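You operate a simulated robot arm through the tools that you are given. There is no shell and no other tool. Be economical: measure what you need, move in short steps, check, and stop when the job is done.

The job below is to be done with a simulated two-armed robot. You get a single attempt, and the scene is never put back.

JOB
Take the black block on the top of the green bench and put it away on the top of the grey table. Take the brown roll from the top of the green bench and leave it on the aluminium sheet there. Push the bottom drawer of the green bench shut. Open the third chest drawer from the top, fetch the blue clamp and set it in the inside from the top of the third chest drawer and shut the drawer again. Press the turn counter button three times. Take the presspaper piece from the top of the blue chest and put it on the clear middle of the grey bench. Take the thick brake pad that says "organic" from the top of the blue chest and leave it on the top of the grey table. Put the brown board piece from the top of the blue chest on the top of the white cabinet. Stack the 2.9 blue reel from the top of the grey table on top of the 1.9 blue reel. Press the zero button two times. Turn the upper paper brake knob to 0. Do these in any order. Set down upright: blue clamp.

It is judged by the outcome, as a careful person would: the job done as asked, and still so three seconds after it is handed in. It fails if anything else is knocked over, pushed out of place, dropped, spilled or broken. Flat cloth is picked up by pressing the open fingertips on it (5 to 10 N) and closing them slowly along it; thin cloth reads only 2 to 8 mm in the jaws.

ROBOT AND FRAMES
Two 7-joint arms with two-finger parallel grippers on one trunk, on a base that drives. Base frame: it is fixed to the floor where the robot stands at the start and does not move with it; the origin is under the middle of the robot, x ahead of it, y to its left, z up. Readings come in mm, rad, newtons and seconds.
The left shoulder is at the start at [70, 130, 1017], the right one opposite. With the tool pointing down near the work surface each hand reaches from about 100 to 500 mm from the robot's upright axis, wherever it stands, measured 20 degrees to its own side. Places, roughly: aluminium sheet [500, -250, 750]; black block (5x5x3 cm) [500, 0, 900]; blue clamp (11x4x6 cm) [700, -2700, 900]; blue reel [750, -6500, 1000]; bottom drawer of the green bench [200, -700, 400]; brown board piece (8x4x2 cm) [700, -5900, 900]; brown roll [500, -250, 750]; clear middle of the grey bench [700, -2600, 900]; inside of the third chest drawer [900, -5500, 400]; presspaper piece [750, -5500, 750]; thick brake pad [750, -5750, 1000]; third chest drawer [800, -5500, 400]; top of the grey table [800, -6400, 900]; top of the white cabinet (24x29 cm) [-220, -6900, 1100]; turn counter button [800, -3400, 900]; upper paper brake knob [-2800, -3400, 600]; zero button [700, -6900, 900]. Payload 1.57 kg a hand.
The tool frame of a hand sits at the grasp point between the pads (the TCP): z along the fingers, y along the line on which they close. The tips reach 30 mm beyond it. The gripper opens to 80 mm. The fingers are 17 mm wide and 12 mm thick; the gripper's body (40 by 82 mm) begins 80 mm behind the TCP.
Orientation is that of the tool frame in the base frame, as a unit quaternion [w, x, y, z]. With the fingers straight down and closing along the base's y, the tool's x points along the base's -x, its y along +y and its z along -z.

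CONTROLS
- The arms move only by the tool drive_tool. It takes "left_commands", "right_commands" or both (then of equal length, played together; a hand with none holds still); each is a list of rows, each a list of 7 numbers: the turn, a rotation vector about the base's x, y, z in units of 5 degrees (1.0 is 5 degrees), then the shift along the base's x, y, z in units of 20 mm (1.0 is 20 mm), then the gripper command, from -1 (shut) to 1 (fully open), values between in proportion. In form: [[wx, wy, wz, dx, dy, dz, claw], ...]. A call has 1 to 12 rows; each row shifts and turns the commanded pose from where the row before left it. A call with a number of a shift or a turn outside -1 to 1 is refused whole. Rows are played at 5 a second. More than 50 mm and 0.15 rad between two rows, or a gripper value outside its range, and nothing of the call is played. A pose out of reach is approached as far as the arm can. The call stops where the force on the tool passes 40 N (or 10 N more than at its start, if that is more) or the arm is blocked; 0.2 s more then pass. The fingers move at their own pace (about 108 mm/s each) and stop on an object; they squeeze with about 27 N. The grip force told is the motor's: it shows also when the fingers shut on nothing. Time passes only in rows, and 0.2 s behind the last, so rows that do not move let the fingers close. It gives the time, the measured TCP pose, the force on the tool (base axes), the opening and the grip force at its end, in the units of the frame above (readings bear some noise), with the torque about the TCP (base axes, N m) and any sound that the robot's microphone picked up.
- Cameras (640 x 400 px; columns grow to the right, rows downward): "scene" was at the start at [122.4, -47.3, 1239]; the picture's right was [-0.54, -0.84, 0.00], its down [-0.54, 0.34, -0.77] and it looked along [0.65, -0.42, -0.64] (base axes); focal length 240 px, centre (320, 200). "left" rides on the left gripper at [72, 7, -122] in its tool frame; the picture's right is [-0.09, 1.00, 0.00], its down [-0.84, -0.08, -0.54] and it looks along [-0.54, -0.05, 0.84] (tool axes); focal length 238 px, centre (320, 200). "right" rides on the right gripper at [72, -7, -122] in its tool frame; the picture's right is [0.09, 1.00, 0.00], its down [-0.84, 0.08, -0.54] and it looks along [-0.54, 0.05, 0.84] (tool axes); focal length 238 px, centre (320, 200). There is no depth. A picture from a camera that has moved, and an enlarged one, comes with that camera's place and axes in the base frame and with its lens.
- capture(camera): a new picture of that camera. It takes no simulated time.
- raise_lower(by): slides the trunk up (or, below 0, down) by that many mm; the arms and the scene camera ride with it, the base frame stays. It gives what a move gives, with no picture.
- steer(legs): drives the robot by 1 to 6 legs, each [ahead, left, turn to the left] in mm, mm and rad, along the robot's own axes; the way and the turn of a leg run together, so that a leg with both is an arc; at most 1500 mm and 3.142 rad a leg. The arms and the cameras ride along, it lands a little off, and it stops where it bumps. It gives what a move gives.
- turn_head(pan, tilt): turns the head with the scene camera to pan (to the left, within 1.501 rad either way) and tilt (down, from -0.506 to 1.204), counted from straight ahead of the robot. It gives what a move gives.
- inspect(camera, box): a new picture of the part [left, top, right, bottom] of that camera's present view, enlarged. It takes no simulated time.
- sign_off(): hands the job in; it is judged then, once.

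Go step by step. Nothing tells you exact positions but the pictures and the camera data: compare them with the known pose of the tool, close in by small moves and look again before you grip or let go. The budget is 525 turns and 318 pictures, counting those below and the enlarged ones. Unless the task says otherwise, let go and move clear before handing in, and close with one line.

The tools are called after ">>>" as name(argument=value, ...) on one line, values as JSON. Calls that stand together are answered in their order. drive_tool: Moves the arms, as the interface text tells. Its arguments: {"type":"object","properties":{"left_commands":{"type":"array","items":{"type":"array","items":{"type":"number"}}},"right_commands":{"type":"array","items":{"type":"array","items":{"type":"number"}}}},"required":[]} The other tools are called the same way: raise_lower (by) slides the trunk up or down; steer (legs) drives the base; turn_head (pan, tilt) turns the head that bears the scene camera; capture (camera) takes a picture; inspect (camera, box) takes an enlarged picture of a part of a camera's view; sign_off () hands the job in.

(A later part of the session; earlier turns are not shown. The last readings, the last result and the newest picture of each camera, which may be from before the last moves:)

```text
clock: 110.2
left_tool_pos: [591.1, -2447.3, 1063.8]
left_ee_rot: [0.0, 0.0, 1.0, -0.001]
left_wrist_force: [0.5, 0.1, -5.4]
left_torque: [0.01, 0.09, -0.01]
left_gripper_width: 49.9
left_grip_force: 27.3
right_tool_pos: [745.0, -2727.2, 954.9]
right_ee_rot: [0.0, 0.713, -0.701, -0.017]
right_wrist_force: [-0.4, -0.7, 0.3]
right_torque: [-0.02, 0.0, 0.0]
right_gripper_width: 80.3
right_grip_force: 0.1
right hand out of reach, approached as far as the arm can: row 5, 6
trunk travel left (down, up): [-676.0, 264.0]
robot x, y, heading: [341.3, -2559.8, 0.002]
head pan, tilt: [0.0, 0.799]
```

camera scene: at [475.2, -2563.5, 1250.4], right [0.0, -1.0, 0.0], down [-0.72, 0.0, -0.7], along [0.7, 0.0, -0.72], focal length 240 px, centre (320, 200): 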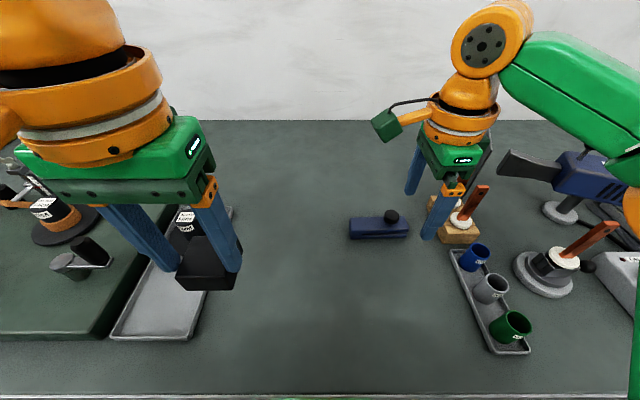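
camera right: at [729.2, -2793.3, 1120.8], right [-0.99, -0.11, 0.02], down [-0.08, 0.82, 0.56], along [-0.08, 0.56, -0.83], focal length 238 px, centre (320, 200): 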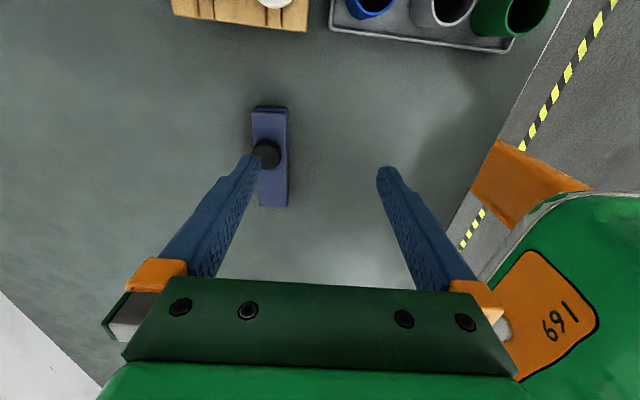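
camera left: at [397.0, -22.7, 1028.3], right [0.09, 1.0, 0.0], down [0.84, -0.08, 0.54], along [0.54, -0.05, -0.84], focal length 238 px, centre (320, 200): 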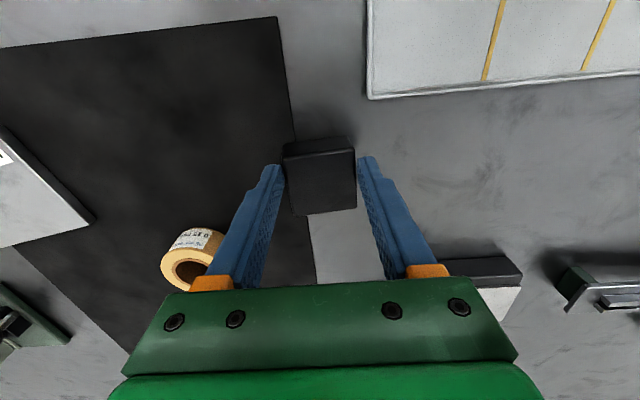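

>>> steer(legs=[[0, 46, 0]])

>>> steer(legs=[[10, 0, 0]])

>>> capture(camera="right")

```text
clock: 111.2
left_tool_pos: [592.9, -2406.7, 1064.6]
left_ee_rot: [-0.001, 0.001, 1.0, 0.002]
left_wrist_force: [0.2, -1.1, -5.2]
left_torque: [0.01, 0.11, 0.03]
left_gripper_width: 49.6
left_grip_force: 26.9
right_tool_pos: [746.4, -2685.0, 955.1]
right_ee_rot: [-0.001, 0.713, -0.701, -0.019]
right_wrist_force: [-1.2, -0.5, 0.8]
right_torque: [0.03, 0.01, -0.03]
right_gripper_width: 79.8
right_grip_force: 0.0
trunk travel left (down, up): [-676.0, 264.0]
robot x, y, heading: [346.3, -2517.1, -0.002]
head pan, tilt: [0.0, 0.799]
```

```text
clock: 112.1
left_tool_pos: [599.9, -2402.4, 1063.2]
left_ee_rot: [-0.003, 0.0, 1.0, 0.0]
left_wrist_force: [-0.4, -0.6, -5.2]
left_torque: [-0.01, 0.08, 0.03]
left_gripper_width: 49.5
left_grip_force: 27.1
right_tool_pos: [755.0, -2681.9, 956.5]
right_ee_rot: [0.001, 0.712, -0.702, -0.016]
right_wrist_force: [0.6, 0.4, 0.4]
right_torque: [0.01, 0.01, 0.02]
right_gripper_width: 80.0
right_grip_force: 0.0
trunk travel left (down, up): [-676.0, 264.0]
robot x, y, heading: [351.1, -2518.1, -0.0]
head pan, tilt: [0.0, 0.799]
stopped in leg 1: the robot was blocked; the commanded pose is now the measured one
```

```text
272 pictures are left
camera right: at [766.0, -2755.9, 1075.7], right [-0.99, -0.11, 0.02], down [-0.08, 0.82, 0.56], along [-0.08, 0.56, -0.83], focal length 238 px, centre (320, 200)
```

right: 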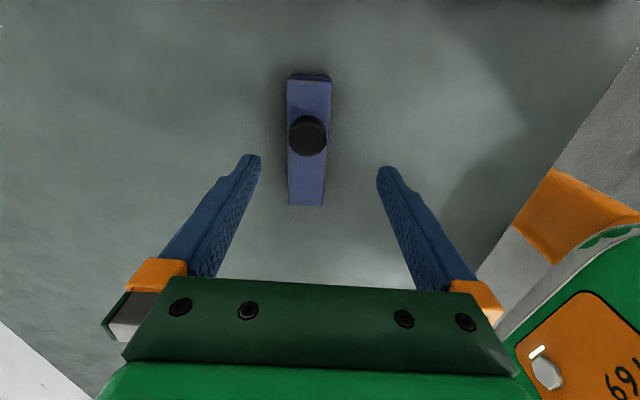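

>>> drive_tool(right_commands=[[0, 0, 0, 0.3, 0.2, -0.8, 1], [0, 0, 0, 0, 0, -0.9, 1], [0, 0, 0, 0, 0, -0.8, 1], [0, 0, 0, 0, 0, 0, 1]])

>>> capture(camera="right")

```text
clock: 113.1
left_tool_pos: [599.5, -2401.4, 1063.6]
left_ee_rot: [-0.002, 0.0, 1.0, 0.0]
left_wrist_force: [-0.4, -0.5, -5.8]
left_torque: [-0.02, 0.07, -0.01]
left_gripper_width: 49.5
left_grip_force: 26.6
right_tool_pos: [756.9, -2678.5, 903.7]
right_ee_rot: [0.001, 0.713, -0.701, -0.017]
right_wrist_force: [0.5, 0.5, -0.8]
right_torque: [0.03, -0.03, 0.0]
right_gripper_width: 79.9
right_grip_force: 0.0
right hand out of reach, approached as far as the arm can: row 1
trunk travel left (down, up): [-676.0, 264.0]
robot x, y, heading: [351.2, -2515.4, 0.002]
head pan, tilt: [0.0, 0.799]
```

```text
271 pictures are left
camera right: at [768.7, -2752.9, 1024.5], right [-0.99, -0.11, 0.02], down [-0.08, 0.82, 0.56], along [-0.08, 0.56, -0.83], focal length 238 px, centre (320, 200)
```

right: 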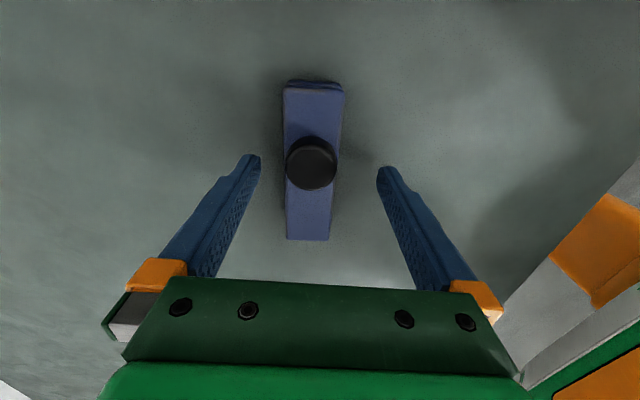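

>>> drive_tool(right_commands=[[0, 0, 0, 0, 0, -0.3, 1], [0, 0, 0, 0, 0, 0, 1]])

>>> drive_tool(right_commands=[[0, 0, 0, 0, 0, -0.2, 1], [0, 0, 0, 0, 0, 0, 1]])

```text
clock: 113.7
left_tool_pos: [599.5, -2402.2, 1063.2]
left_ee_rot: [-0.002, 0.001, 1.0, 0.0]
left_wrist_force: [-0.7, 0.0, -5.7]
left_torque: [0.02, 0.08, 0.02]
left_gripper_width: 49.7
left_grip_force: 26.8
right_tool_pos: [755.3, -2678.5, 899.1]
right_ee_rot: [0.0, 0.712, -0.702, -0.016]
right_wrist_force: [1.0, -0.4, -0.7]
right_torque: [0.02, 0.02, 0.02]
right_gripper_width: 80.0
right_grip_force: 0.0
trunk travel left (down, up): [-676.0, 264.0]
robot x, y, heading: [348.9, -2516.2, -0.0]
head pan, tilt: [0.0, 0.799]
```

```text
clock: 114.3
left_tool_pos: [598.1, -2401.6, 1063.9]
left_ee_rot: [-0.002, 0.002, 1.0, 0.0]
left_wrist_force: [0.1, -0.5, -5.7]
left_torque: [-0.01, 0.07, 0.0]
left_gripper_width: 49.5
left_grip_force: 27.1
right_tool_pos: [758.1, -2678.1, 896.5]
right_ee_rot: [0.001, 0.713, -0.701, -0.016]
right_wrist_force: [-0.3, -0.5, -0.2]
right_torque: [-0.02, 0.01, 0.01]
right_gripper_width: 79.8
right_grip_force: 0.0
trunk travel left (down, up): [-676.0, 264.0]
robot x, y, heading: [349.6, -2518.3, -0.0]
head pan, tilt: [0.0, 0.799]
```

>>> drive_tool(right_commands=[[0, 0, 0, 0, 0, -0.3, 1], [0, 0, 0, 0, 0, 0, -1], [0, 0, 0, 0, 0, 0, -1], [0, 0, 0, 0, 0, 0, -1], [0, 0, 0, 0, 0, 0, -1]])

>>> drive_tool(right_commands=[[0, 0, 0, 0, 0, 1, -1], [0, 0, 0, 0, 0, 1, -1], [0, 0, 0, 0, 0, 0, -1]])

>>> capture(camera="right")

```text
clock: 115.5
left_tool_pos: [600.0, -2399.7, 1063.0]
left_ee_rot: [-0.002, 0.0, 1.0, -0.001]
left_wrist_force: [0.0, -0.4, -6.1]
left_torque: [-0.01, 0.06, -0.03]
left_gripper_width: 49.8
left_grip_force: 26.6
right_tool_pos: [758.7, -2677.5, 890.2]
right_ee_rot: [-0.001, 0.712, -0.702, -0.016]
right_wrist_force: [16.1, -1.3, 24.1]
right_torque: [0.05, -1.09, -0.04]
right_gripper_width: 33.4
right_grip_force: 27.5
trunk travel left (down, up): [-676.0, 264.0]
robot x, y, heading: [349.0, -2517.7, -0.003]
head pan, tilt: [0.0, 0.799]
```

```text
clock: 116.3
left_tool_pos: [600.1, -2401.1, 1063.6]
left_ee_rot: [-0.002, 0.001, 1.0, -0.001]
left_wrist_force: [0.2, -0.1, -5.9]
left_torque: [-0.01, 0.06, 0.0]
left_gripper_width: 49.7
left_grip_force: 27.1
right_tool_pos: [756.5, -2678.1, 929.7]
right_ee_rot: [0.001, 0.712, -0.702, -0.018]
right_wrist_force: [-0.4, 0.1, -2.8]
right_torque: [0.03, 0.02, 0.0]
right_gripper_width: 33.6
right_grip_force: 27.0
trunk travel left (down, up): [-676.0, 264.0]
robot x, y, heading: [345.6, -2517.0, 0.002]
head pan, tilt: [0.0, 0.799]
```

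```text
270 pictures are left
camera right: at [768.2, -2754.0, 1049.2], right [-0.99, -0.11, 0.02], down [-0.08, 0.82, 0.56], along [-0.08, 0.56, -0.83], focal length 238 px, centre (320, 200)
```

right: 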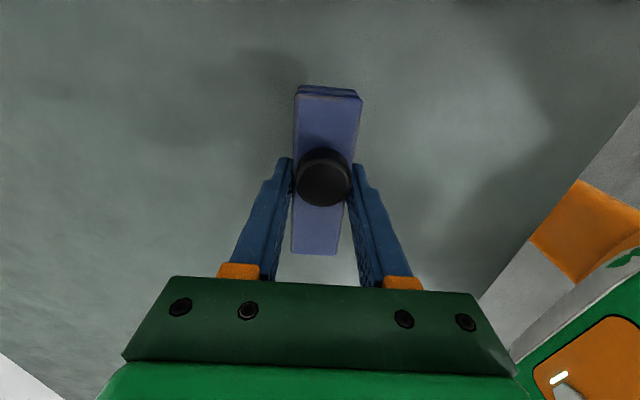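

Clamp is held (33.5 mm). I lift, pull the hand in, back off and travel toward the grey table.

>>> drive_tool(right_commands=[[0, 0, 0, 0, 0, 1, -1], [0, 0, 0, 0, 0, 1, -1], [0, 0, 0, -0.5, 0, 1, -1], [0, 0, 0, -1, 0, 0.5, -1], [0, 0, 0, -1, 0, 0.5, -1], [0, 0, 0, -1, 0, 0, -1], [0, 0, 0, -1, 0, 0, -1]])

>>> steer(legs=[[-450, 0, 0], [0, -1200, 0]])

>>> turn_head(pan=-1.0, tilt=0.4)

>>> capture(camera="scene")

```text
clock: 117.9
left_tool_pos: [599.0, -2401.8, 1063.9]
left_ee_rot: [-0.003, 0.001, 1.0, 0.0]
left_wrist_force: [0.2, -0.1, -5.0]
left_torque: [-0.02, 0.06, 0.03]
left_gripper_width: 49.4
left_grip_force: 27.0
right_tool_pos: [660.7, -2683.6, 1004.9]
right_ee_rot: [0.001, 0.712, -0.702, -0.016]
right_wrist_force: [-0.6, 0.2, -1.9]
right_torque: [0.0, -0.01, -0.01]
right_gripper_width: 33.6
right_grip_force: 26.7
right hand out of reach, approached as far as the arm can: row 2
trunk travel left (down, up): [-676.0, 264.0]
robot x, y, heading: [348.4, -2518.9, -0.001]
head pan, tilt: [0.0, 0.799]
```

```text
clock: 126.2
left_tool_pos: [159.7, -3594.4, 1062.6]
left_ee_rot: [-0.002, -0.009, 1.0, 0.0]
left_wrist_force: [0.2, -0.5, -5.6]
left_torque: [0.04, 0.04, 0.03]
left_gripper_width: 49.9
left_grip_force: 26.9
right_tool_pos: [225.7, -3873.8, 1005.0]
right_ee_rot: [0.001, 0.718, -0.696, -0.016]
right_wrist_force: [0.1, -0.3, -2.3]
right_torque: [-0.04, 0.0, 0.01]
right_gripper_width: 33.3
right_grip_force: 27.1
trunk travel left (down, up): [-676.0, 264.0]
robot x, y, heading: [-90.1, -3716.8, 0.016]
head pan, tilt: [0.0, 0.799]
```

```text
clock: 127.5
left_tool_pos: [159.5, -3594.2, 1063.1]
left_ee_rot: [-0.003, -0.008, 1.0, 0.0]
left_wrist_force: [0.0, 0.0, -4.8]
left_torque: [0.02, 0.06, 0.02]
left_gripper_width: 50.0
left_grip_force: 27.4
right_tool_pos: [225.6, -3874.0, 1006.0]
right_ee_rot: [0.002, 0.719, -0.695, -0.016]
right_wrist_force: [-0.1, 0.0, -1.9]
right_torque: [-0.01, -0.03, -0.01]
right_gripper_width: 33.8
right_grip_force: 26.6
trunk travel left (down, up): [-676.0, 264.0]
robot x, y, heading: [-85.7, -3709.3, 0.008]
head pan, tilt: [-1.0, 0.4]
```

```text
269 pictures are left
camera scene: at [14.4, -3789.8, 1285.7], right [-0.83, -0.55, 0.0], down [-0.22, 0.32, -0.92], along [0.51, -0.77, -0.39], focal length 240 px, centre (320, 200)
```

scene: 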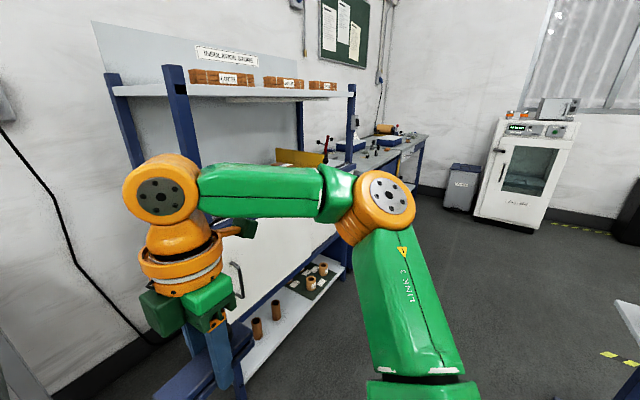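

>>> steer(legs=[[0, -1100, -0.01], [0, -1100, 0]])

>>> turn_head(pan=-0.5, tilt=0.45)

>>> capture(camera="scene")

```text
clock: 138.5
left_tool_pos: [224.7, -5803.6, 1063.4]
left_ee_rot: [-0.001, -0.024, 1.0, -0.001]
left_wrist_force: [0.1, 0.7, -5.8]
left_torque: [0.01, 0.03, 0.02]
left_gripper_width: 49.6
left_grip_force: 27.1
right_tool_pos: [299.6, -6080.4, 1006.1]
right_ee_rot: [0.001, 0.729, -0.684, -0.016]
right_wrist_force: [0.0, 0.0, -2.1]
right_torque: [0.02, 0.01, 0.02]
right_gripper_width: 33.5
right_grip_force: 26.7
trunk travel left (down, up): [-676.0, 264.0]
robot x, y, heading: [-17.8, -5928.8, 0.045]
head pan, tilt: [-1.0, 0.4]
```

```text
clock: 139.4
left_tool_pos: [223.7, -5804.0, 1062.9]
left_ee_rot: [-0.001, -0.024, 1.0, 0.0]
left_wrist_force: [0.5, -0.3, -5.0]
left_torque: [0.0, 0.08, 0.0]
left_gripper_width: 49.8
left_grip_force: 27.3
right_tool_pos: [299.6, -6080.7, 1005.8]
right_ee_rot: [0.001, 0.73, -0.683, -0.017]
right_wrist_force: [0.0, 0.0, -1.8]
right_torque: [0.04, 0.0, -0.04]
right_gripper_width: 33.7
right_grip_force: 26.9
trunk travel left (down, up): [-676.0, 264.0]
robot x, y, heading: [-19.2, -5929.2, 0.049]
head pan, tilt: [-0.499, 0.45]
```

```text
268 pictures are left
camera scene: at [113.9, -5968.8, 1281.0], right [-0.44, -0.9, 0.0], down [-0.39, 0.19, -0.9], along [0.81, -0.39, -0.44], focal length 240 px, centre (320, 200)
```

scene: 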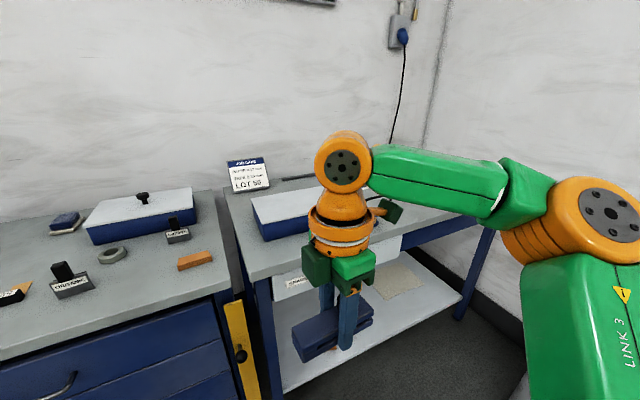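

>>> steer(legs=[[-150, -420, -0.047]])

>>> turn_head(pan=-0.1, tilt=0.5)

>>> capture(camera="scene")

```text
clock: 142.1
left_tool_pos: [92.1, -6237.5, 1063.0]
left_ee_rot: [-0.002, 0.001, 1.0, -0.001]
left_wrist_force: [0.0, 1.0, -5.4]
left_torque: [0.0, 0.07, 0.01]
left_gripper_width: 49.6
left_grip_force: 27.0
right_tool_pos: [153.9, -6519.0, 1005.4]
right_ee_rot: [0.001, 0.711, -0.703, -0.016]
right_wrist_force: [-0.4, -0.1, -2.2]
right_torque: [0.02, -0.01, -0.04]
right_gripper_width: 33.7
right_grip_force: 27.2
trunk travel left (down, up): [-676.0, 264.0]
robot x, y, heading: [-159.6, -6347.7, -0.007]
head pan, tilt: [-0.499, 0.45]
```

```text
clock: 143.0
left_tool_pos: [92.1, -6237.7, 1063.2]
left_ee_rot: [-0.002, 0.001, 1.0, 0.0]
left_wrist_force: [0.6, -1.0, -5.5]
left_torque: [-0.02, 0.08, 0.02]
left_gripper_width: 49.8
left_grip_force: 26.7
right_tool_pos: [152.6, -6520.4, 1004.9]
right_ee_rot: [0.001, 0.711, -0.703, -0.017]
right_wrist_force: [-0.3, -0.4, -2.3]
right_torque: [-0.01, -0.01, -0.02]
right_gripper_width: 33.6
right_grip_force: 27.3
trunk travel left (down, up): [-676.0, 264.0]
robot x, y, heading: [-156.7, -6352.5, -0.007]
head pan, tilt: [-0.099, 0.499]
```

```text
267 pictures are left
camera scene: at [-16.7, -6362.7, 1276.5], right [-0.1, -0.99, 0.0], down [-0.48, 0.05, -0.88], along [0.87, -0.09, -0.48], focal length 240 px, centre (320, 200)
```

scene: 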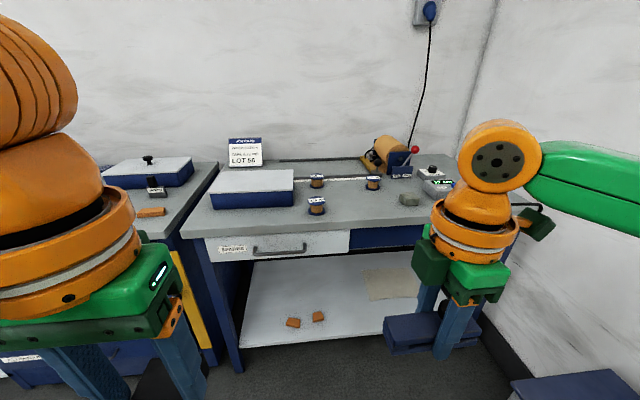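

>>> inspect(camera="scene", box=[180, 120, 460, 260])

>>> turn_head(pan=-1.3, tilt=0.5)

>>> capture(camera="scene")

```text
2.29 times, centred on (320, 190) of scene
camera zoom: at [-16.7, -6362.7, 1276.5], right [-0.1, -0.99, 0.0], down [-0.48, 0.05, -0.88], along [0.87, -0.09, -0.48], focal length 548 px, centre (320, 223)
```

zoom: 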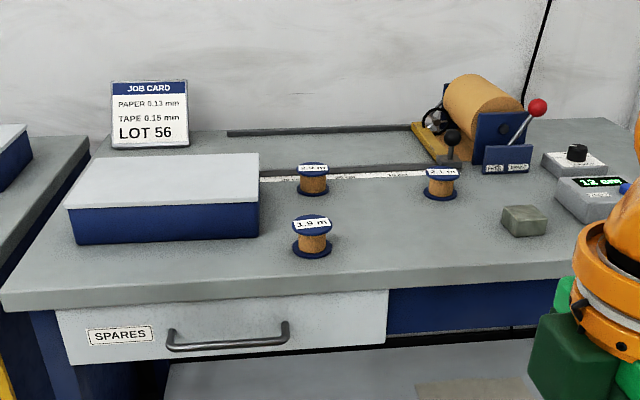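

```text
clock: 144.4
left_tool_pos: [91.3, -6237.8, 1064.0]
left_ee_rot: [-0.001, 0.002, 1.0, 0.0]
left_wrist_force: [-1.1, -0.2, -5.8]
left_torque: [0.02, 0.02, 0.01]
left_gripper_width: 49.6
left_grip_force: 26.6
right_tool_pos: [152.5, -6518.8, 1005.1]
right_ee_rot: [0.001, 0.711, -0.703, -0.016]
right_wrist_force: [-0.6, 0.0, -2.6]
right_torque: [0.04, -0.01, 0.05]
right_gripper_width: 33.6
right_grip_force: 26.8
trunk travel left (down, up): [-676.0, 264.0]
robot x, y, heading: [-162.4, -6352.2, -0.006]
head pan, tilt: [-1.3, 0.499]
```

```text
265 pictures are left
camera scene: at [-83.1, -6440.8, 1276.6], right [-0.96, -0.26, 0.0], down [-0.13, 0.46, -0.88], along [0.23, -0.85, -0.48], focal length 240 px, centre (320, 200)
```

scene: 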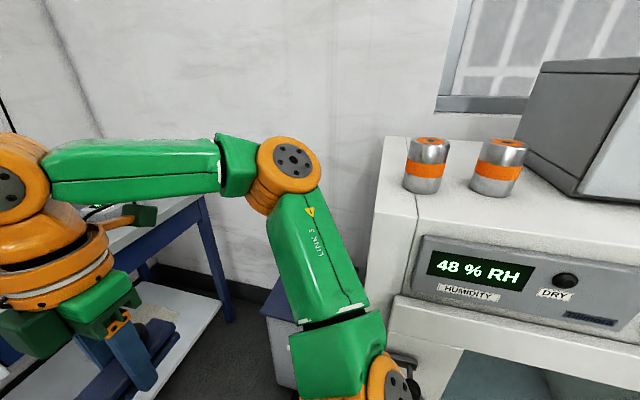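

The grey table has a blue box, three reels (front one 1.9), a roll machine and, right, a display with buttons. There is clear room around [600,-6560]; I drive up to it to set the black block there.

>>> steer(legs=[[250, -190, 0.006], [220, 0, 0]])

>>> turn_head(pan=0, tilt=0.75)

>>> capture(camera="scene")

```text
clock: 147.8
left_tool_pos: [561.2, -6431.0, 1063.4]
left_ee_rot: [-0.001, -0.001, 1.0, 0.001]
left_wrist_force: [-0.2, -0.6, -5.4]
left_torque: [0.0, 0.08, 0.02]
left_gripper_width: 49.6
left_grip_force: 26.5
right_tool_pos: [624.6, -6712.4, 1005.6]
right_ee_rot: [0.001, 0.713, -0.701, -0.015]
right_wrist_force: [-0.4, -0.3, -2.2]
right_torque: [0.01, 0.0, -0.01]
right_gripper_width: 33.7
right_grip_force: 26.8
trunk travel left (down, up): [-676.0, 264.0]
robot x, y, heading: [311.4, -6544.1, 0.002]
head pan, tilt: [-1.3, 0.499]
```

```text
clock: 149.2
left_tool_pos: [563.5, -6430.6, 1062.3]
left_ee_rot: [-0.002, -0.001, 1.0, 0.0]
left_wrist_force: [0.1, 0.4, -5.0]
left_torque: [-0.02, 0.06, 0.01]
left_gripper_width: 49.4
left_grip_force: 27.8
right_tool_pos: [625.3, -6711.4, 1006.1]
right_ee_rot: [0.001, 0.713, -0.701, -0.017]
right_wrist_force: [0.0, -0.7, -1.5]
right_torque: [0.04, 0.02, 0.02]
right_gripper_width: 33.5
right_grip_force: 26.7
trunk travel left (down, up): [-676.0, 264.0]
robot x, y, heading: [314.1, -6544.4, 0.002]
head pan, tilt: [0.0, 0.75]
```

```text
264 pictures are left
camera scene: at [446.8, -6546.0, 1254.6], right [0.0, -1.0, 0.0], down [-0.68, 0.0, -0.73], along [0.73, 0.0, -0.68], focal length 240 px, centre (320, 200)
```

scene: 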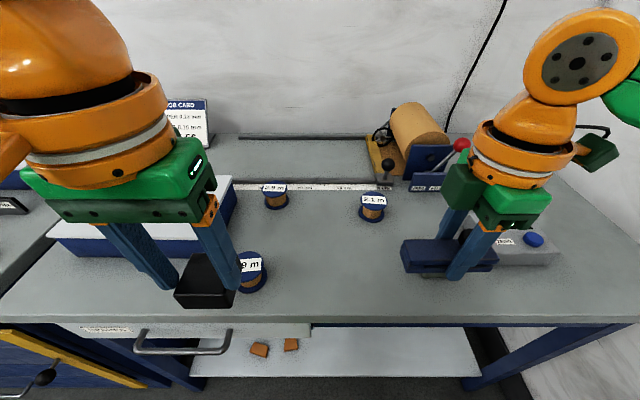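

>>> steer(legs=[[95, 0, 0]])

>>> drive_tool(left_commands=[[0, 0, 0, 0.3, -1, 0, -1], [0, 0, 0, 0.3, -1, 0, -1], [0, 0, 0, 0.3, -1, 0, -1], [0, 0, 0, 0.3, -1, 0, -1], [0, 0, 0, 0.3, -1, 0, -1], [0, 0, 0, 0.3, -1, -0.5, -1], [0, 0, 0, 0, -0.5, -1, -1], [0, 0, 0, 0, 0, -1, -1], [0, 0, 0, 0, 0, -1, -1], [0, 0, 0, 0, 0, -1, -1], [0, 0, 0, 0, 0, 0, -1]])

>>> capture(camera="left")

>>> capture(camera="scene")

```text
clock: 150.4
left_tool_pos: [657.1, -6430.8, 1063.5]
left_ee_rot: [-0.001, -0.001, 1.0, 0.0]
left_wrist_force: [0.1, -0.7, -4.8]
left_torque: [-0.03, 0.03, 0.01]
left_gripper_width: 49.7
left_grip_force: 26.7
right_tool_pos: [718.7, -6711.3, 1006.6]
right_ee_rot: [0.001, 0.713, -0.701, -0.016]
right_wrist_force: [-0.1, 0.7, -2.3]
right_torque: [-0.01, 0.02, 0.02]
right_gripper_width: 33.7
right_grip_force: 26.9
trunk travel left (down, up): [-676.0, 264.0]
robot x, y, heading: [407.3, -6544.3, 0.005]
head pan, tilt: [0.0, 0.75]
```

```text
clock: 152.8
left_tool_pos: [695.7, -6560.6, 972.7]
left_ee_rot: [-0.002, 0.0, 1.0, 0.0]
left_wrist_force: [0.2, -0.6, -5.2]
left_torque: [0.0, 0.05, -0.05]
left_gripper_width: 49.7
left_grip_force: 26.6
right_tool_pos: [721.5, -6712.6, 1004.9]
right_ee_rot: [0.001, 0.713, -0.7, -0.016]
right_wrist_force: [0.0, -0.4, -3.3]
right_torque: [0.02, -0.02, 0.02]
right_gripper_width: 33.2
right_grip_force: 27.1
trunk travel left (down, up): [-676.0, 264.0]
robot x, y, heading: [410.0, -6544.8, 0.005]
head pan, tilt: [0.0, 0.75]
```

```text
263 pictures are left
camera left: at [624.1, -6554.6, 1095.1], right [0.09, 1.0, 0.0], down [0.84, -0.08, 0.54], along [0.54, -0.05, -0.84], focal length 238 px, centre (320, 200)
```

left: 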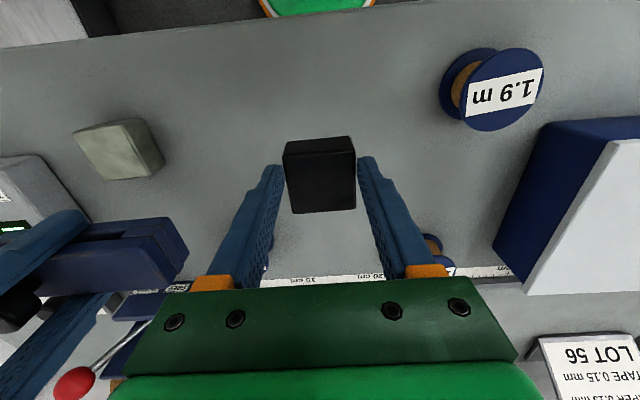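

```text
262 pictures are left
camera scene: at [542.6, -6546.1, 1254.6], right [0.0, -1.0, 0.0], down [-0.68, 0.0, -0.73], along [0.73, 0.0, -0.68], focal length 240 px, centre (320, 200)
```

scene: 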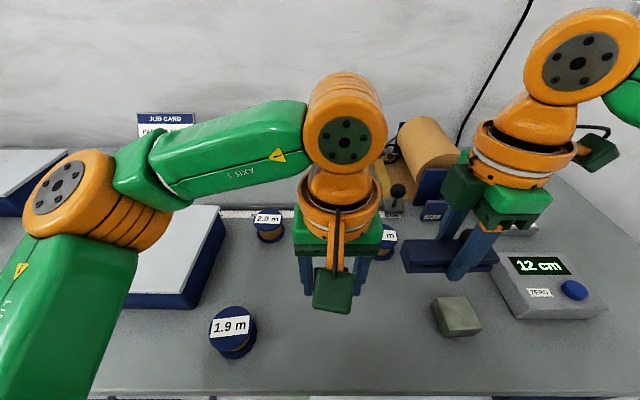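

>>> drive_tool(left_commands=[[0, 0, 0, 0, 0, -1, -1], [0, 0, 0, 0, 0, -1, -1], [0, 0, 0, 0, 0, 0, -1]])

>>> capture(camera="left")

```text
clock: 153.6
left_tool_pos: [694.5, -6561.3, 933.6]
left_ee_rot: [-0.001, -0.001, 1.0, 0.0]
left_wrist_force: [0.5, -0.1, -4.6]
left_torque: [0.01, 0.06, -0.03]
left_gripper_width: 49.7
left_grip_force: 26.8
right_tool_pos: [720.9, -6711.8, 1005.1]
right_ee_rot: [0.002, 0.713, -0.701, -0.016]
right_wrist_force: [0.0, -0.4, -2.8]
right_torque: [0.01, 0.02, 0.01]
right_gripper_width: 33.4
right_grip_force: 26.9
trunk travel left (down, up): [-676.0, 264.0]
robot x, y, heading: [411.3, -6546.2, 0.002]
head pan, tilt: [0.0, 0.75]
```

```text
261 pictures are left
camera left: at [623.7, -6555.3, 1055.3], right [0.09, 1.0, 0.0], down [0.84, -0.08, 0.54], along [0.54, -0.05, -0.84], focal length 238 px, centre (320, 200)
```

left: 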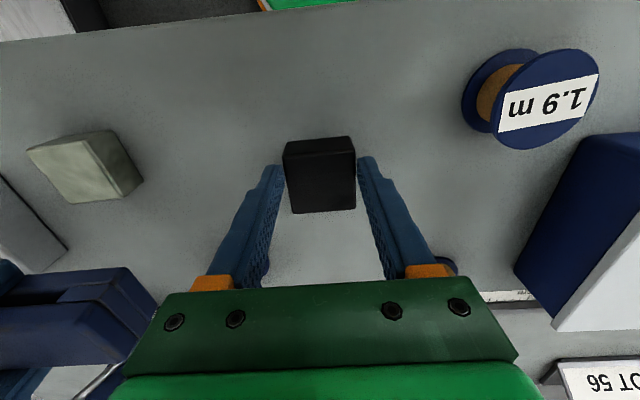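

>>> drive_tool(left_commands=[[0, 0, 0, 0, 0, -0.5, -1], [0, 0, 0, 0, 0, -0.4, -1], [0, 0, 0, 0, 0, 0, -1]])

>>> drive_tool(left_commands=[[0, 0, 0, 0, 0, -0.2, -1], [0, 0, 0, 0, 0, 0, -1]])

>>> drive_tool(left_commands=[[0, 0, 0, 0, 0, -0.2, -1], [0, 0, 0, 0, 0, 0, -1]])

```text
clock: 154.4
left_tool_pos: [694.3, -6559.5, 915.7]
left_ee_rot: [-0.002, -0.001, 1.0, -0.001]
left_wrist_force: [4.5, -0.2, 10.9]
left_torque: [-0.02, -0.77, -0.01]
left_gripper_width: 49.9
left_grip_force: 26.9
right_tool_pos: [719.2, -6711.9, 1006.1]
right_ee_rot: [0.0, 0.713, -0.701, -0.015]
right_wrist_force: [-0.2, 0.8, -3.2]
right_torque: [-0.02, -0.02, -0.02]
right_gripper_width: 33.6
right_grip_force: 27.5
trunk travel left (down, up): [-676.0, 264.0]
robot x, y, heading: [406.9, -6546.2, 0.0]
head pan, tilt: [0.0, 0.75]
```

```text
clock: 155.0
left_tool_pos: [693.4, -6560.9, 912.5]
left_ee_rot: [-0.001, -0.001, 1.0, 0.0]
left_wrist_force: [2.8, -0.8, 20.5]
left_torque: [-0.04, -0.14, 0.0]
left_gripper_width: 49.8
left_grip_force: 27.2
right_tool_pos: [719.1, -6710.8, 1005.3]
right_ee_rot: [0.0, 0.713, -0.7, -0.016]
right_wrist_force: [1.2, -0.5, -1.7]
right_torque: [-0.03, 0.03, -0.01]
right_gripper_width: 33.8
right_grip_force: 26.7
trunk travel left (down, up): [-676.0, 264.0]
robot x, y, heading: [408.9, -6544.5, 0.001]
head pan, tilt: [0.0, 0.75]
```

```text
clock: 155.6
left_tool_pos: [692.5, -6560.9, 908.2]
left_ee_rot: [0.0, 0.0, 1.0, 0.0]
left_wrist_force: [1.8, -0.3, 19.9]
left_torque: [-0.08, -0.02, -0.07]
left_gripper_width: 49.6
left_grip_force: 27.1
right_tool_pos: [717.4, -6711.3, 1005.8]
right_ee_rot: [0.0, 0.713, -0.701, -0.015]
right_wrist_force: [-1.0, -0.1, -2.3]
right_torque: [-0.03, 0.01, -0.04]
right_gripper_width: 33.4
right_grip_force: 26.6
trunk travel left (down, up): [-676.0, 264.0]
robot x, y, heading: [412.3, -6546.8, 0.002]
head pan, tilt: [0.0, 0.75]
```

>>> drive_tool(left_commands=[[0, 0, 0, 0, 0, 0.2, 0.2], [0, 0, 0, 0, 0, 0, 1], [0, 0, 0, 0, 0, 0, 1], [0, 0, 0, 0, 0, 1, 1], [0, 0, 0, 0, 0, 1, 1], [0, 0, 0, 0, 0, 1, 1], [0, 0, 0, 0, 0, 1, 1], [0, 0, 0, 0, 0, 1, 1]])

>>> capture(camera="left")

```text
clock: 157.4
left_tool_pos: [693.1, -6560.8, 1012.5]
left_ee_rot: [-0.001, -0.001, 1.0, 0.0]
left_wrist_force: [0.0, -0.4, -0.7]
left_torque: [0.01, 0.0, 0.01]
left_gripper_width: 79.8
left_grip_force: 0.0
right_tool_pos: [719.1, -6711.6, 1006.6]
right_ee_rot: [-0.001, 0.714, -0.7, -0.016]
right_wrist_force: [-0.1, -1.0, -2.8]
right_torque: [0.0, 0.01, 0.04]
right_gripper_width: 33.4
right_grip_force: 27.0
trunk travel left (down, up): [-676.0, 264.0]
robot x, y, heading: [408.3, -6544.7, 0.001]
head pan, tilt: [0.0, 0.75]
```

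```text
260 pictures are left
camera left: at [621.6, -6554.8, 1134.1], right [0.09, 1.0, 0.0], down [0.84, -0.08, 0.54], along [0.54, -0.05, -0.84], focal length 238 px, centre (320, 200)
```

left: 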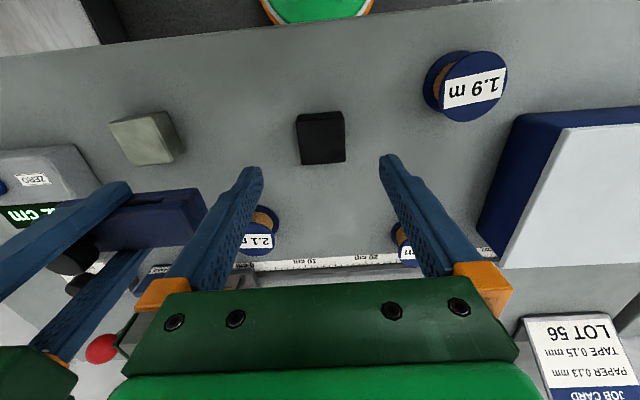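

Block is set. The left hand is now free, so I stack the reels next: 2.9 reel near [858,-6446], 1.9 near [660,-6430], tops ~916.

>>> drive_tool(right_commands=[[0, 0, 0, -1, 0, 0.5, -1], [0, 0, 0, -1, 0, 0.5, -1], [0, 0, 0, -1, 0, 0.5, -1], [0, 0, 0, -1, 0, 0.5, -1]])

>>> steer(legs=[[35, 0, 0]])

>>> drive_tool(left_commands=[[0, 0, 0, 0.5, 1, 0, 1], [0, 0, 0, 0.5, 1, 0, 1], [0, 0, 0, 0.5, 1, 0, 1], [0, 0, 0, 0.5, 1, -0.4, 1], [0, 0, 0, 0.8, 1, -0.4, 1], [0, 0, 0, 0.8, 0.5, -0.4, 1], [0, 0, 0, 0.8, 0, -0.4, 1], [0, 0, 0, 0, 0, 0, 1]])

>>> capture(camera="left")

```text
clock: 158.4
left_tool_pos: [692.0, -6560.4, 1011.9]
left_ee_rot: [-0.001, -0.001, 1.0, 0.0]
left_wrist_force: [0.0, -0.4, -0.4]
left_torque: [-0.02, -0.06, 0.02]
left_gripper_width: 80.1
left_grip_force: 0.0
right_tool_pos: [636.8, -6712.2, 1047.8]
right_ee_rot: [-0.001, 0.714, -0.7, -0.016]
right_wrist_force: [0.5, 0.7, -2.0]
right_torque: [0.0, -0.02, -0.02]
right_gripper_width: 33.5
right_grip_force: 26.8
trunk travel left (down, up): [-676.0, 264.0]
robot x, y, heading: [406.5, -6543.0, -0.002]
head pan, tilt: [0.0, 0.75]
```

```text
clock: 159.4
left_tool_pos: [725.6, -6561.0, 1010.8]
left_ee_rot: [-0.002, -0.001, 1.0, 0.0]
left_wrist_force: [0.7, 0.9, 0.0]
left_torque: [0.0, 0.03, -0.01]
left_gripper_width: 80.0
left_grip_force: 0.0
right_tool_pos: [673.4, -6712.2, 1047.8]
right_ee_rot: [0.002, 0.713, -0.701, -0.018]
right_wrist_force: [0.1, 0.2, -3.1]
right_torque: [0.01, 0.03, -0.01]
right_gripper_width: 33.5
right_grip_force: 26.8
trunk travel left (down, up): [-676.0, 264.0]
robot x, y, heading: [441.2, -6544.1, 0.002]
head pan, tilt: [0.0, 0.75]
stopped in leg 1: the robot was blocked; the commanded pose is now the measured one
```

```text
clock: 161.2
left_tool_pos: [811.0, -6449.6, 980.4]
left_ee_rot: [-0.003, 0.0, 1.0, 0.0]
left_wrist_force: [0.7, -0.6, 0.2]
left_torque: [-0.02, -0.02, 0.02]
left_gripper_width: 79.8
left_grip_force: 0.0
right_tool_pos: [670.0, -6712.3, 1046.7]
right_ee_rot: [0.001, 0.713, -0.701, -0.016]
right_wrist_force: [0.1, -0.5, -1.9]
right_torque: [0.01, 0.01, 0.03]
right_gripper_width: 33.6
right_grip_force: 26.6
trunk travel left (down, up): [-676.0, 264.0]
robot x, y, heading: [438.8, -6544.2, -0.0]
head pan, tilt: [0.0, 0.75]
```

```text
259 pictures are left
camera left: at [740.9, -6443.4, 1102.9], right [0.09, 1.0, 0.0], down [0.84, -0.08, 0.54], along [0.54, -0.05, -0.84], focal length 238 px, centre (320, 200)
```

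left: 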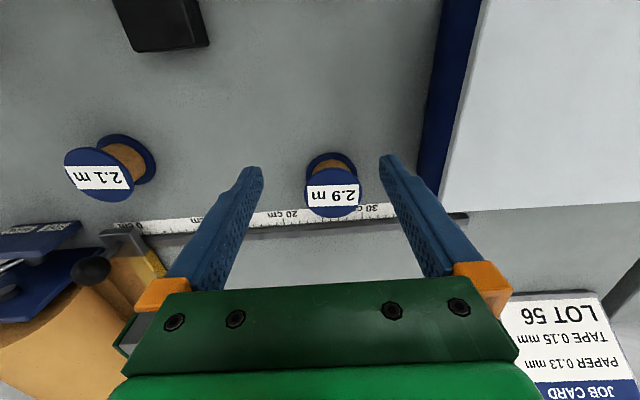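

>>> drive_tool(left_commands=[[0, 0, 0, 0.8, 0.2, -0.5, 1], [0, 0, 0, 0.8, 0.1, -0.5, 1], [0, 0, 0, 0.7, 0, -0.5, 1], [0, 0, 0, 0, 0, 0, 1]])

>>> capture(camera="left")

```text
clock: 162.2
left_tool_pos: [859.5, -6443.3, 949.9]
left_ee_rot: [-0.002, -0.001, 1.0, 0.0]
left_wrist_force: [-0.4, 0.4, -0.6]
left_torque: [-0.03, 0.01, -0.02]
left_gripper_width: 80.0
left_grip_force: 0.1
right_tool_pos: [670.6, -6711.6, 1047.1]
right_ee_rot: [0.001, 0.714, -0.7, -0.017]
right_wrist_force: [-0.8, -0.6, -2.2]
right_torque: [0.0, 0.02, 0.0]
right_gripper_width: 33.5
right_grip_force: 27.1
trunk travel left (down, up): [-676.0, 264.0]
robot x, y, heading: [439.1, -6549.9, 0.0]
head pan, tilt: [0.0, 0.75]
```

```text
258 pictures are left
camera left: at [787.8, -6437.8, 1072.1], right [0.09, 1.0, 0.0], down [0.84, -0.08, 0.54], along [0.54, -0.05, -0.84], focal length 238 px, centre (320, 200)
```

left: 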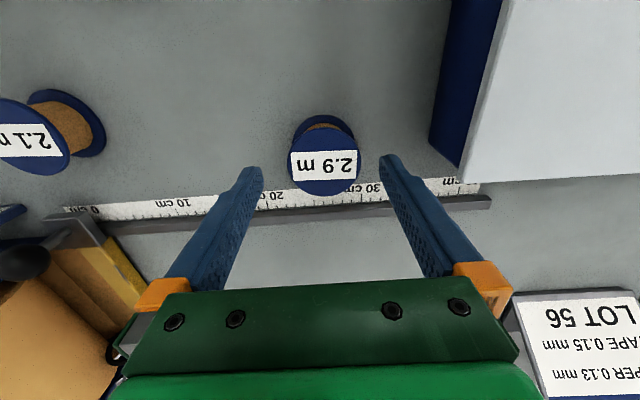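

>>> drive_tool(left_commands=[[0, 0, 0, -0.2, 0.15, -0.7, 1], [0, 0, 0, 0, 0, -0.7, 1], [0, 0, 0, 0, 0, -0.4, 1], [0, 0, 0, 0, 0, 0, 1]])

>>> drive_tool(left_commands=[[0, 0, 0, 0, 0, 0, -1], [0, 0, 0, 0, 0, 0, -1], [0, 0, 0, 0, 0, 0, -1]])

>>> capture(camera="left")

```text
clock: 163.2
left_tool_pos: [855.2, -6441.8, 914.2]
left_ee_rot: [-0.002, -0.002, 1.0, 0.0]
left_wrist_force: [-0.6, -0.4, 0.2]
left_torque: [0.0, -0.02, 0.01]
left_gripper_width: 80.1
left_grip_force: 0.1
right_tool_pos: [670.6, -6711.1, 1046.0]
right_ee_rot: [0.0, 0.713, -0.701, -0.017]
right_wrist_force: [-0.2, -0.4, -2.0]
right_torque: [-0.01, 0.0, 0.01]
right_gripper_width: 33.5
right_grip_force: 27.0
trunk travel left (down, up): [-676.0, 264.0]
robot x, y, heading: [438.4, -6544.7, -0.002]
head pan, tilt: [0.0, 0.75]
```

```text
clock: 164.0
left_tool_pos: [854.4, -6441.8, 913.8]
left_ee_rot: [-0.002, 0.0, 1.0, 0.0]
left_wrist_force: [0.7, -0.5, -0.6]
left_torque: [0.02, 0.01, -0.02]
left_gripper_width: 56.4
left_grip_force: 26.7
right_tool_pos: [669.9, -6712.2, 1046.0]
right_ee_rot: [0.001, 0.714, -0.7, -0.016]
right_wrist_force: [-0.2, -0.1, -2.3]
right_torque: [0.03, 0.0, 0.05]
right_gripper_width: 33.5
right_grip_force: 26.9
trunk travel left (down, up): [-676.0, 264.0]
robot x, y, heading: [441.4, -6545.6, 0.005]
head pan, tilt: [0.0, 0.75]
```

```text
257 pictures are left
camera left: at [784.1, -6435.7, 1036.1], right [0.09, 1.0, 0.0], down [0.84, -0.08, 0.54], along [0.54, -0.05, -0.84], focal length 238 px, centre (320, 200)
```

left: 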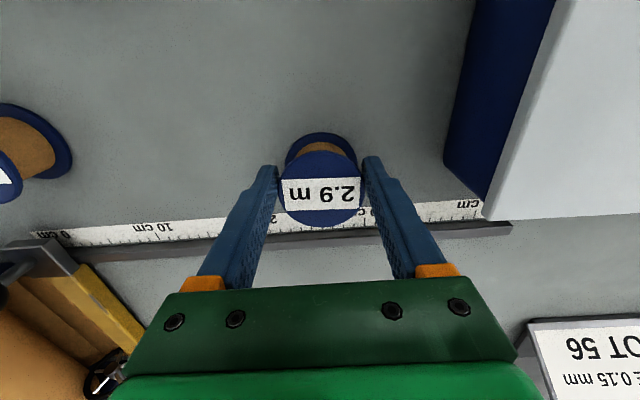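

>>> drive_tool(left_commands=[[0, 0, 0, 0, 0, 1, -1], [0, 0, 0, 0, 0, 1, -1], [0, 0, 0, 0, 0, 1, -1], [0, 0, 0, -0.8, 0, 1, -1], [0, 0, 0, -1, 0, 0.2, -1], [0, 0, 0, -1, 0.1, 0, -1], [0, 0, 0, -1, 0.1, 0, -1], [0, 0, 0, -1, 0.1, 0, -1], [0, 0, 0, -1, 0.1, 0, -1], [0, 0, 0, -1, 0.1, 0, -1], [0, 0, 0, -1, 0, 0, -1], [0, 0, 0, 0, 0, 0, -1]])

>>> capture(camera="left")

>>> turn_head(pan=0.3, tilt=0.95)

>>> capture(camera="scene")

```text
clock: 166.6
left_tool_pos: [698.2, -6432.9, 996.7]
left_ee_rot: [-0.002, -0.001, 1.0, 0.0]
left_wrist_force: [-0.5, -0.1, -0.9]
left_torque: [0.0, 0.01, -0.01]
left_gripper_width: 56.3
left_grip_force: 27.2
right_tool_pos: [670.9, -6712.2, 1046.9]
right_ee_rot: [0.001, 0.713, -0.701, -0.016]
right_wrist_force: [0.4, -0.5, -1.8]
right_torque: [-0.02, -0.03, -0.01]
right_gripper_width: 33.4
right_grip_force: 27.0
trunk travel left (down, up): [-676.0, 264.0]
robot x, y, heading: [438.7, -6547.9, 0.005]
head pan, tilt: [0.0, 0.75]
```

```text
256 pictures are left
camera left: at [626.9, -6427.2, 1119.5], right [0.09, 1.0, 0.0], down [0.84, -0.08, 0.54], along [0.54, -0.05, -0.84], focal length 238 px, centre (320, 200)
```

left: 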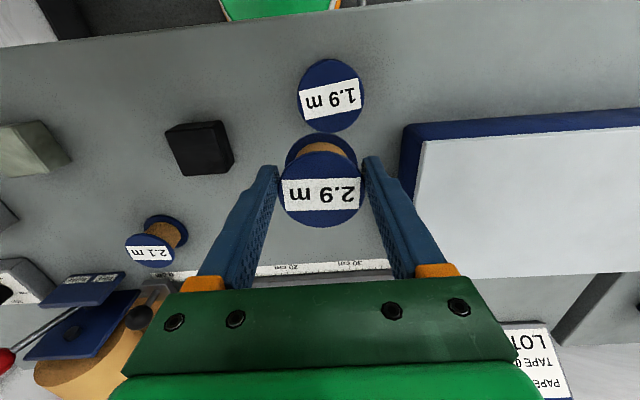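

```text
clock: 167.4
left_tool_pos: [697.6, -6432.8, 996.5]
left_ee_rot: [-0.002, 0.0, 1.0, 0.0]
left_wrist_force: [0.2, 0.2, -0.9]
left_torque: [0.02, -0.02, 0.0]
left_gripper_width: 56.5
left_grip_force: 27.7
right_tool_pos: [670.1, -6711.3, 1047.6]
right_ee_rot: [0.001, 0.713, -0.701, -0.017]
right_wrist_force: [-0.2, -0.2, -2.5]
right_torque: [0.0, -0.02, -0.04]
right_gripper_width: 33.5
right_grip_force: 26.8
trunk travel left (down, up): [-676.0, 264.0]
robot x, y, heading: [441.5, -6544.1, -0.004]
head pan, tilt: [0.3, 0.949]
```

```text
255 pictures are left
camera scene: at [559.9, -6524.6, 1239.2], right [0.3, -0.95, 0.0], down [-0.78, -0.24, -0.58], along [0.56, 0.17, -0.81], focal length 240 px, centre (320, 200)
```

scene: 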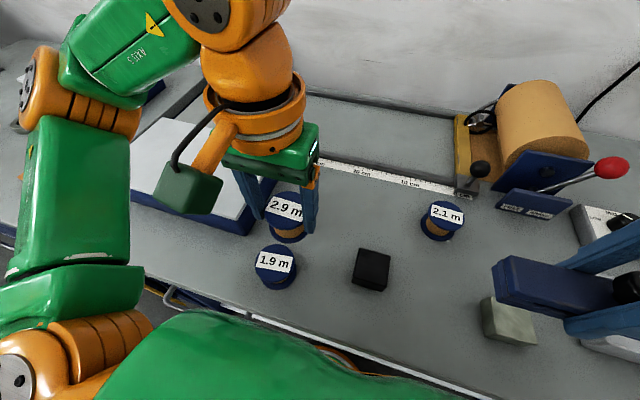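

>>> drive_tool(left_commands=[[0, 0, 0, -0.9, 0.2, -0.2, -1], [0, 0, 0, -0.9, 0.1, -0.2, -1], [0, 0, 0, -0.1, 0, -0.5, -1], [0, 0, 0, 0, 0, 0, -1]])

>>> capture(camera="left")

>>> capture(camera="scene")

```text
clock: 168.4
left_tool_pos: [659.0, -6426.7, 979.5]
left_ee_rot: [-0.002, -0.001, 1.0, 0.001]
left_wrist_force: [-0.8, -0.1, -0.1]
left_torque: [-0.01, 0.03, 0.01]
left_gripper_width: 56.2
left_grip_force: 27.1
right_tool_pos: [670.8, -6711.1, 1047.9]
right_ee_rot: [0.0, 0.713, -0.7, -0.017]
right_wrist_force: [-0.2, 0.5, -1.9]
right_torque: [0.01, 0.0, 0.0]
right_gripper_width: 33.5
right_grip_force: 26.8
trunk travel left (down, up): [-676.0, 264.0]
robot x, y, heading: [439.7, -6545.6, -0.001]
head pan, tilt: [0.3, 0.949]
```

```text
254 pictures are left
camera left: at [588.2, -6420.0, 1101.7], right [0.09, 1.0, 0.0], down [0.84, -0.08, 0.54], along [0.54, -0.05, -0.84], focal length 238 px, centre (320, 200)
```

left: 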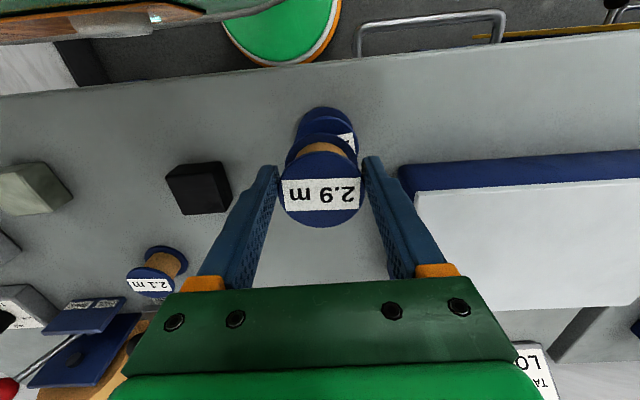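

```text
253 pictures are left
camera scene: at [559.7, -6524.5, 1239.2], right [0.3, -0.95, 0.0], down [-0.78, -0.24, -0.58], along [0.56, 0.17, -0.81], focal length 240 px, centre (320, 200)
```

scene: 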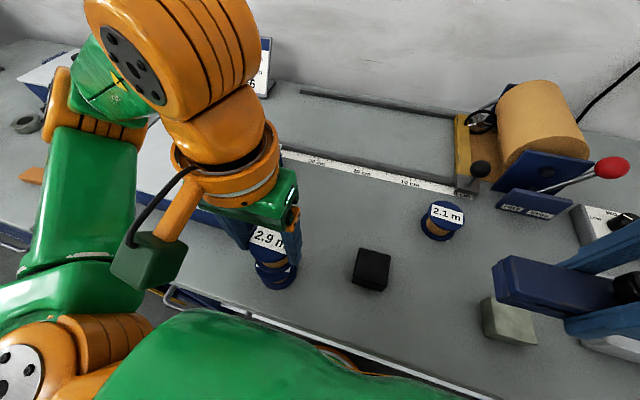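

>>> inspect(camera="left", box=[260, 90, 380, 240])

>>> inspect(camera="scene", box=[220, 200, 330, 300])

```text
2.67 times, centred on (320, 165) of left
camera zoom: at [588.2, -6420.0, 1101.7], right [0.09, 1.0, 0.0], down [0.84, -0.08, 0.54], along [0.54, -0.05, -0.84], focal length 636 px, centre (320, 293)
```

zoom: 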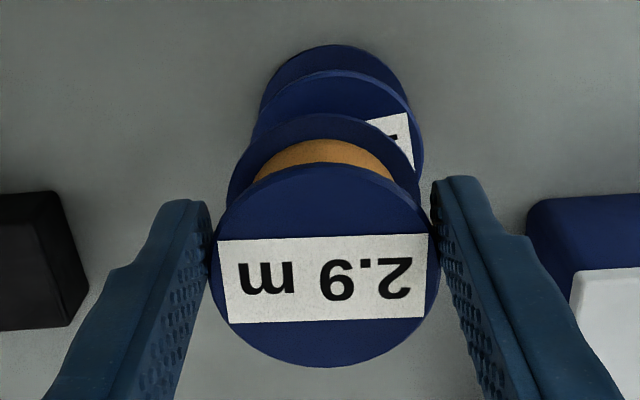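

```text
4.00 times, centred on (275, 250) of scene
camera zoom: at [559.7, -6524.5, 1239.2], right [0.3, -0.95, 0.0], down [-0.78, -0.24, -0.58], along [0.56, 0.17, -0.81], focal length 960 px, centre (500, 0)
```

zoom: 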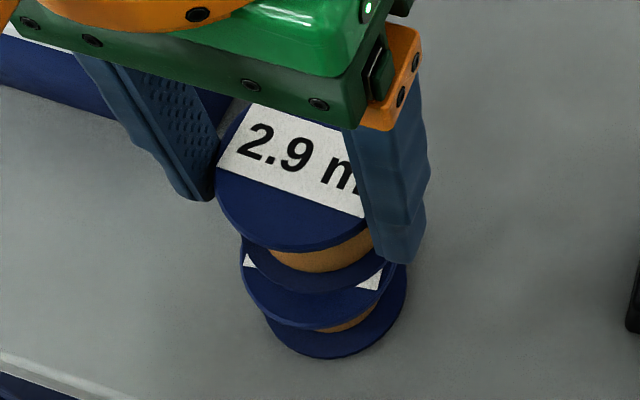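

>>> drive_tool(left_commands=[[0, 0, 0, -0.1, 0.2, -0.5, -1], [0, 0, 0, 0, 0, -0.3, -1], [0, 0, 0, 0, 0, 0, -1]])

>>> inspect(camera="scene", box=[220, 200, 330, 300])

>>> inspect(camera="left", box=[260, 90, 380, 240])

```text
clock: 169.2
left_tool_pos: [657.8, -6422.4, 962.4]
left_ee_rot: [-0.001, -0.001, 1.0, 0.001]
left_wrist_force: [-0.6, -0.1, 0.6]
left_torque: [-0.01, 0.0, 0.0]
left_gripper_width: 56.2
left_grip_force: 27.3
right_tool_pos: [670.9, -6712.6, 1047.7]
right_ee_rot: [0.002, 0.713, -0.701, -0.017]
right_wrist_force: [-0.4, -0.3, -3.0]
right_torque: [0.0, -0.01, -0.01]
right_gripper_width: 33.6
right_grip_force: 26.9
trunk travel left (down, up): [-676.0, 264.0]
robot x, y, heading: [437.6, -6543.5, 0.0]
head pan, tilt: [0.3, 0.949]
```

```text
4.00 times, centred on (275, 250) of scene
camera zoom: at [559.8, -6524.6, 1239.2], right [0.3, -0.95, 0.0], down [-0.78, -0.24, -0.58], along [0.56, 0.17, -0.81], focal length 960 px, centre (500, 0)
```

zoom: 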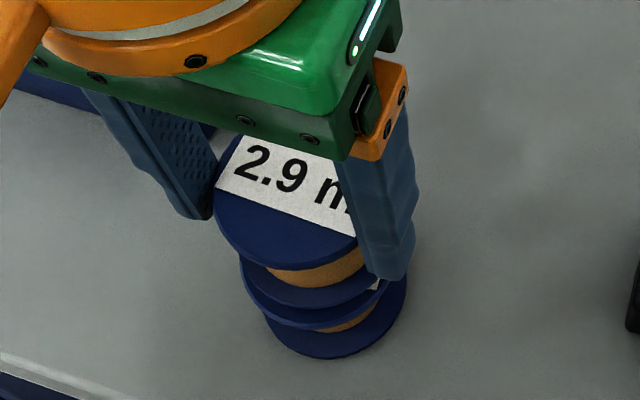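

```text
2.67 times, centred on (320, 165) of left
camera zoom: at [587.1, -6415.8, 1086.0], right [0.09, 1.0, 0.0], down [0.84, -0.08, 0.54], along [0.54, -0.05, -0.84], focal length 636 px, centre (320, 293)
```

zoom: 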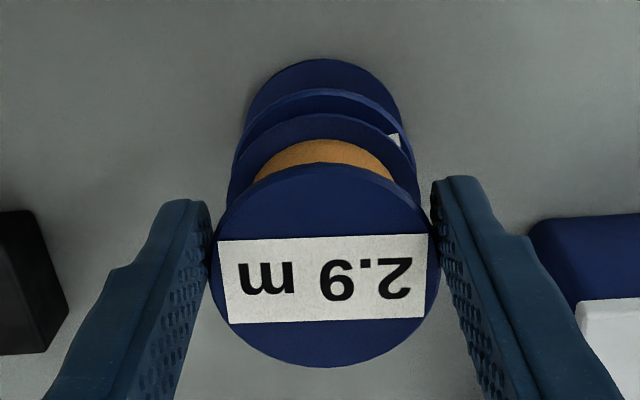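

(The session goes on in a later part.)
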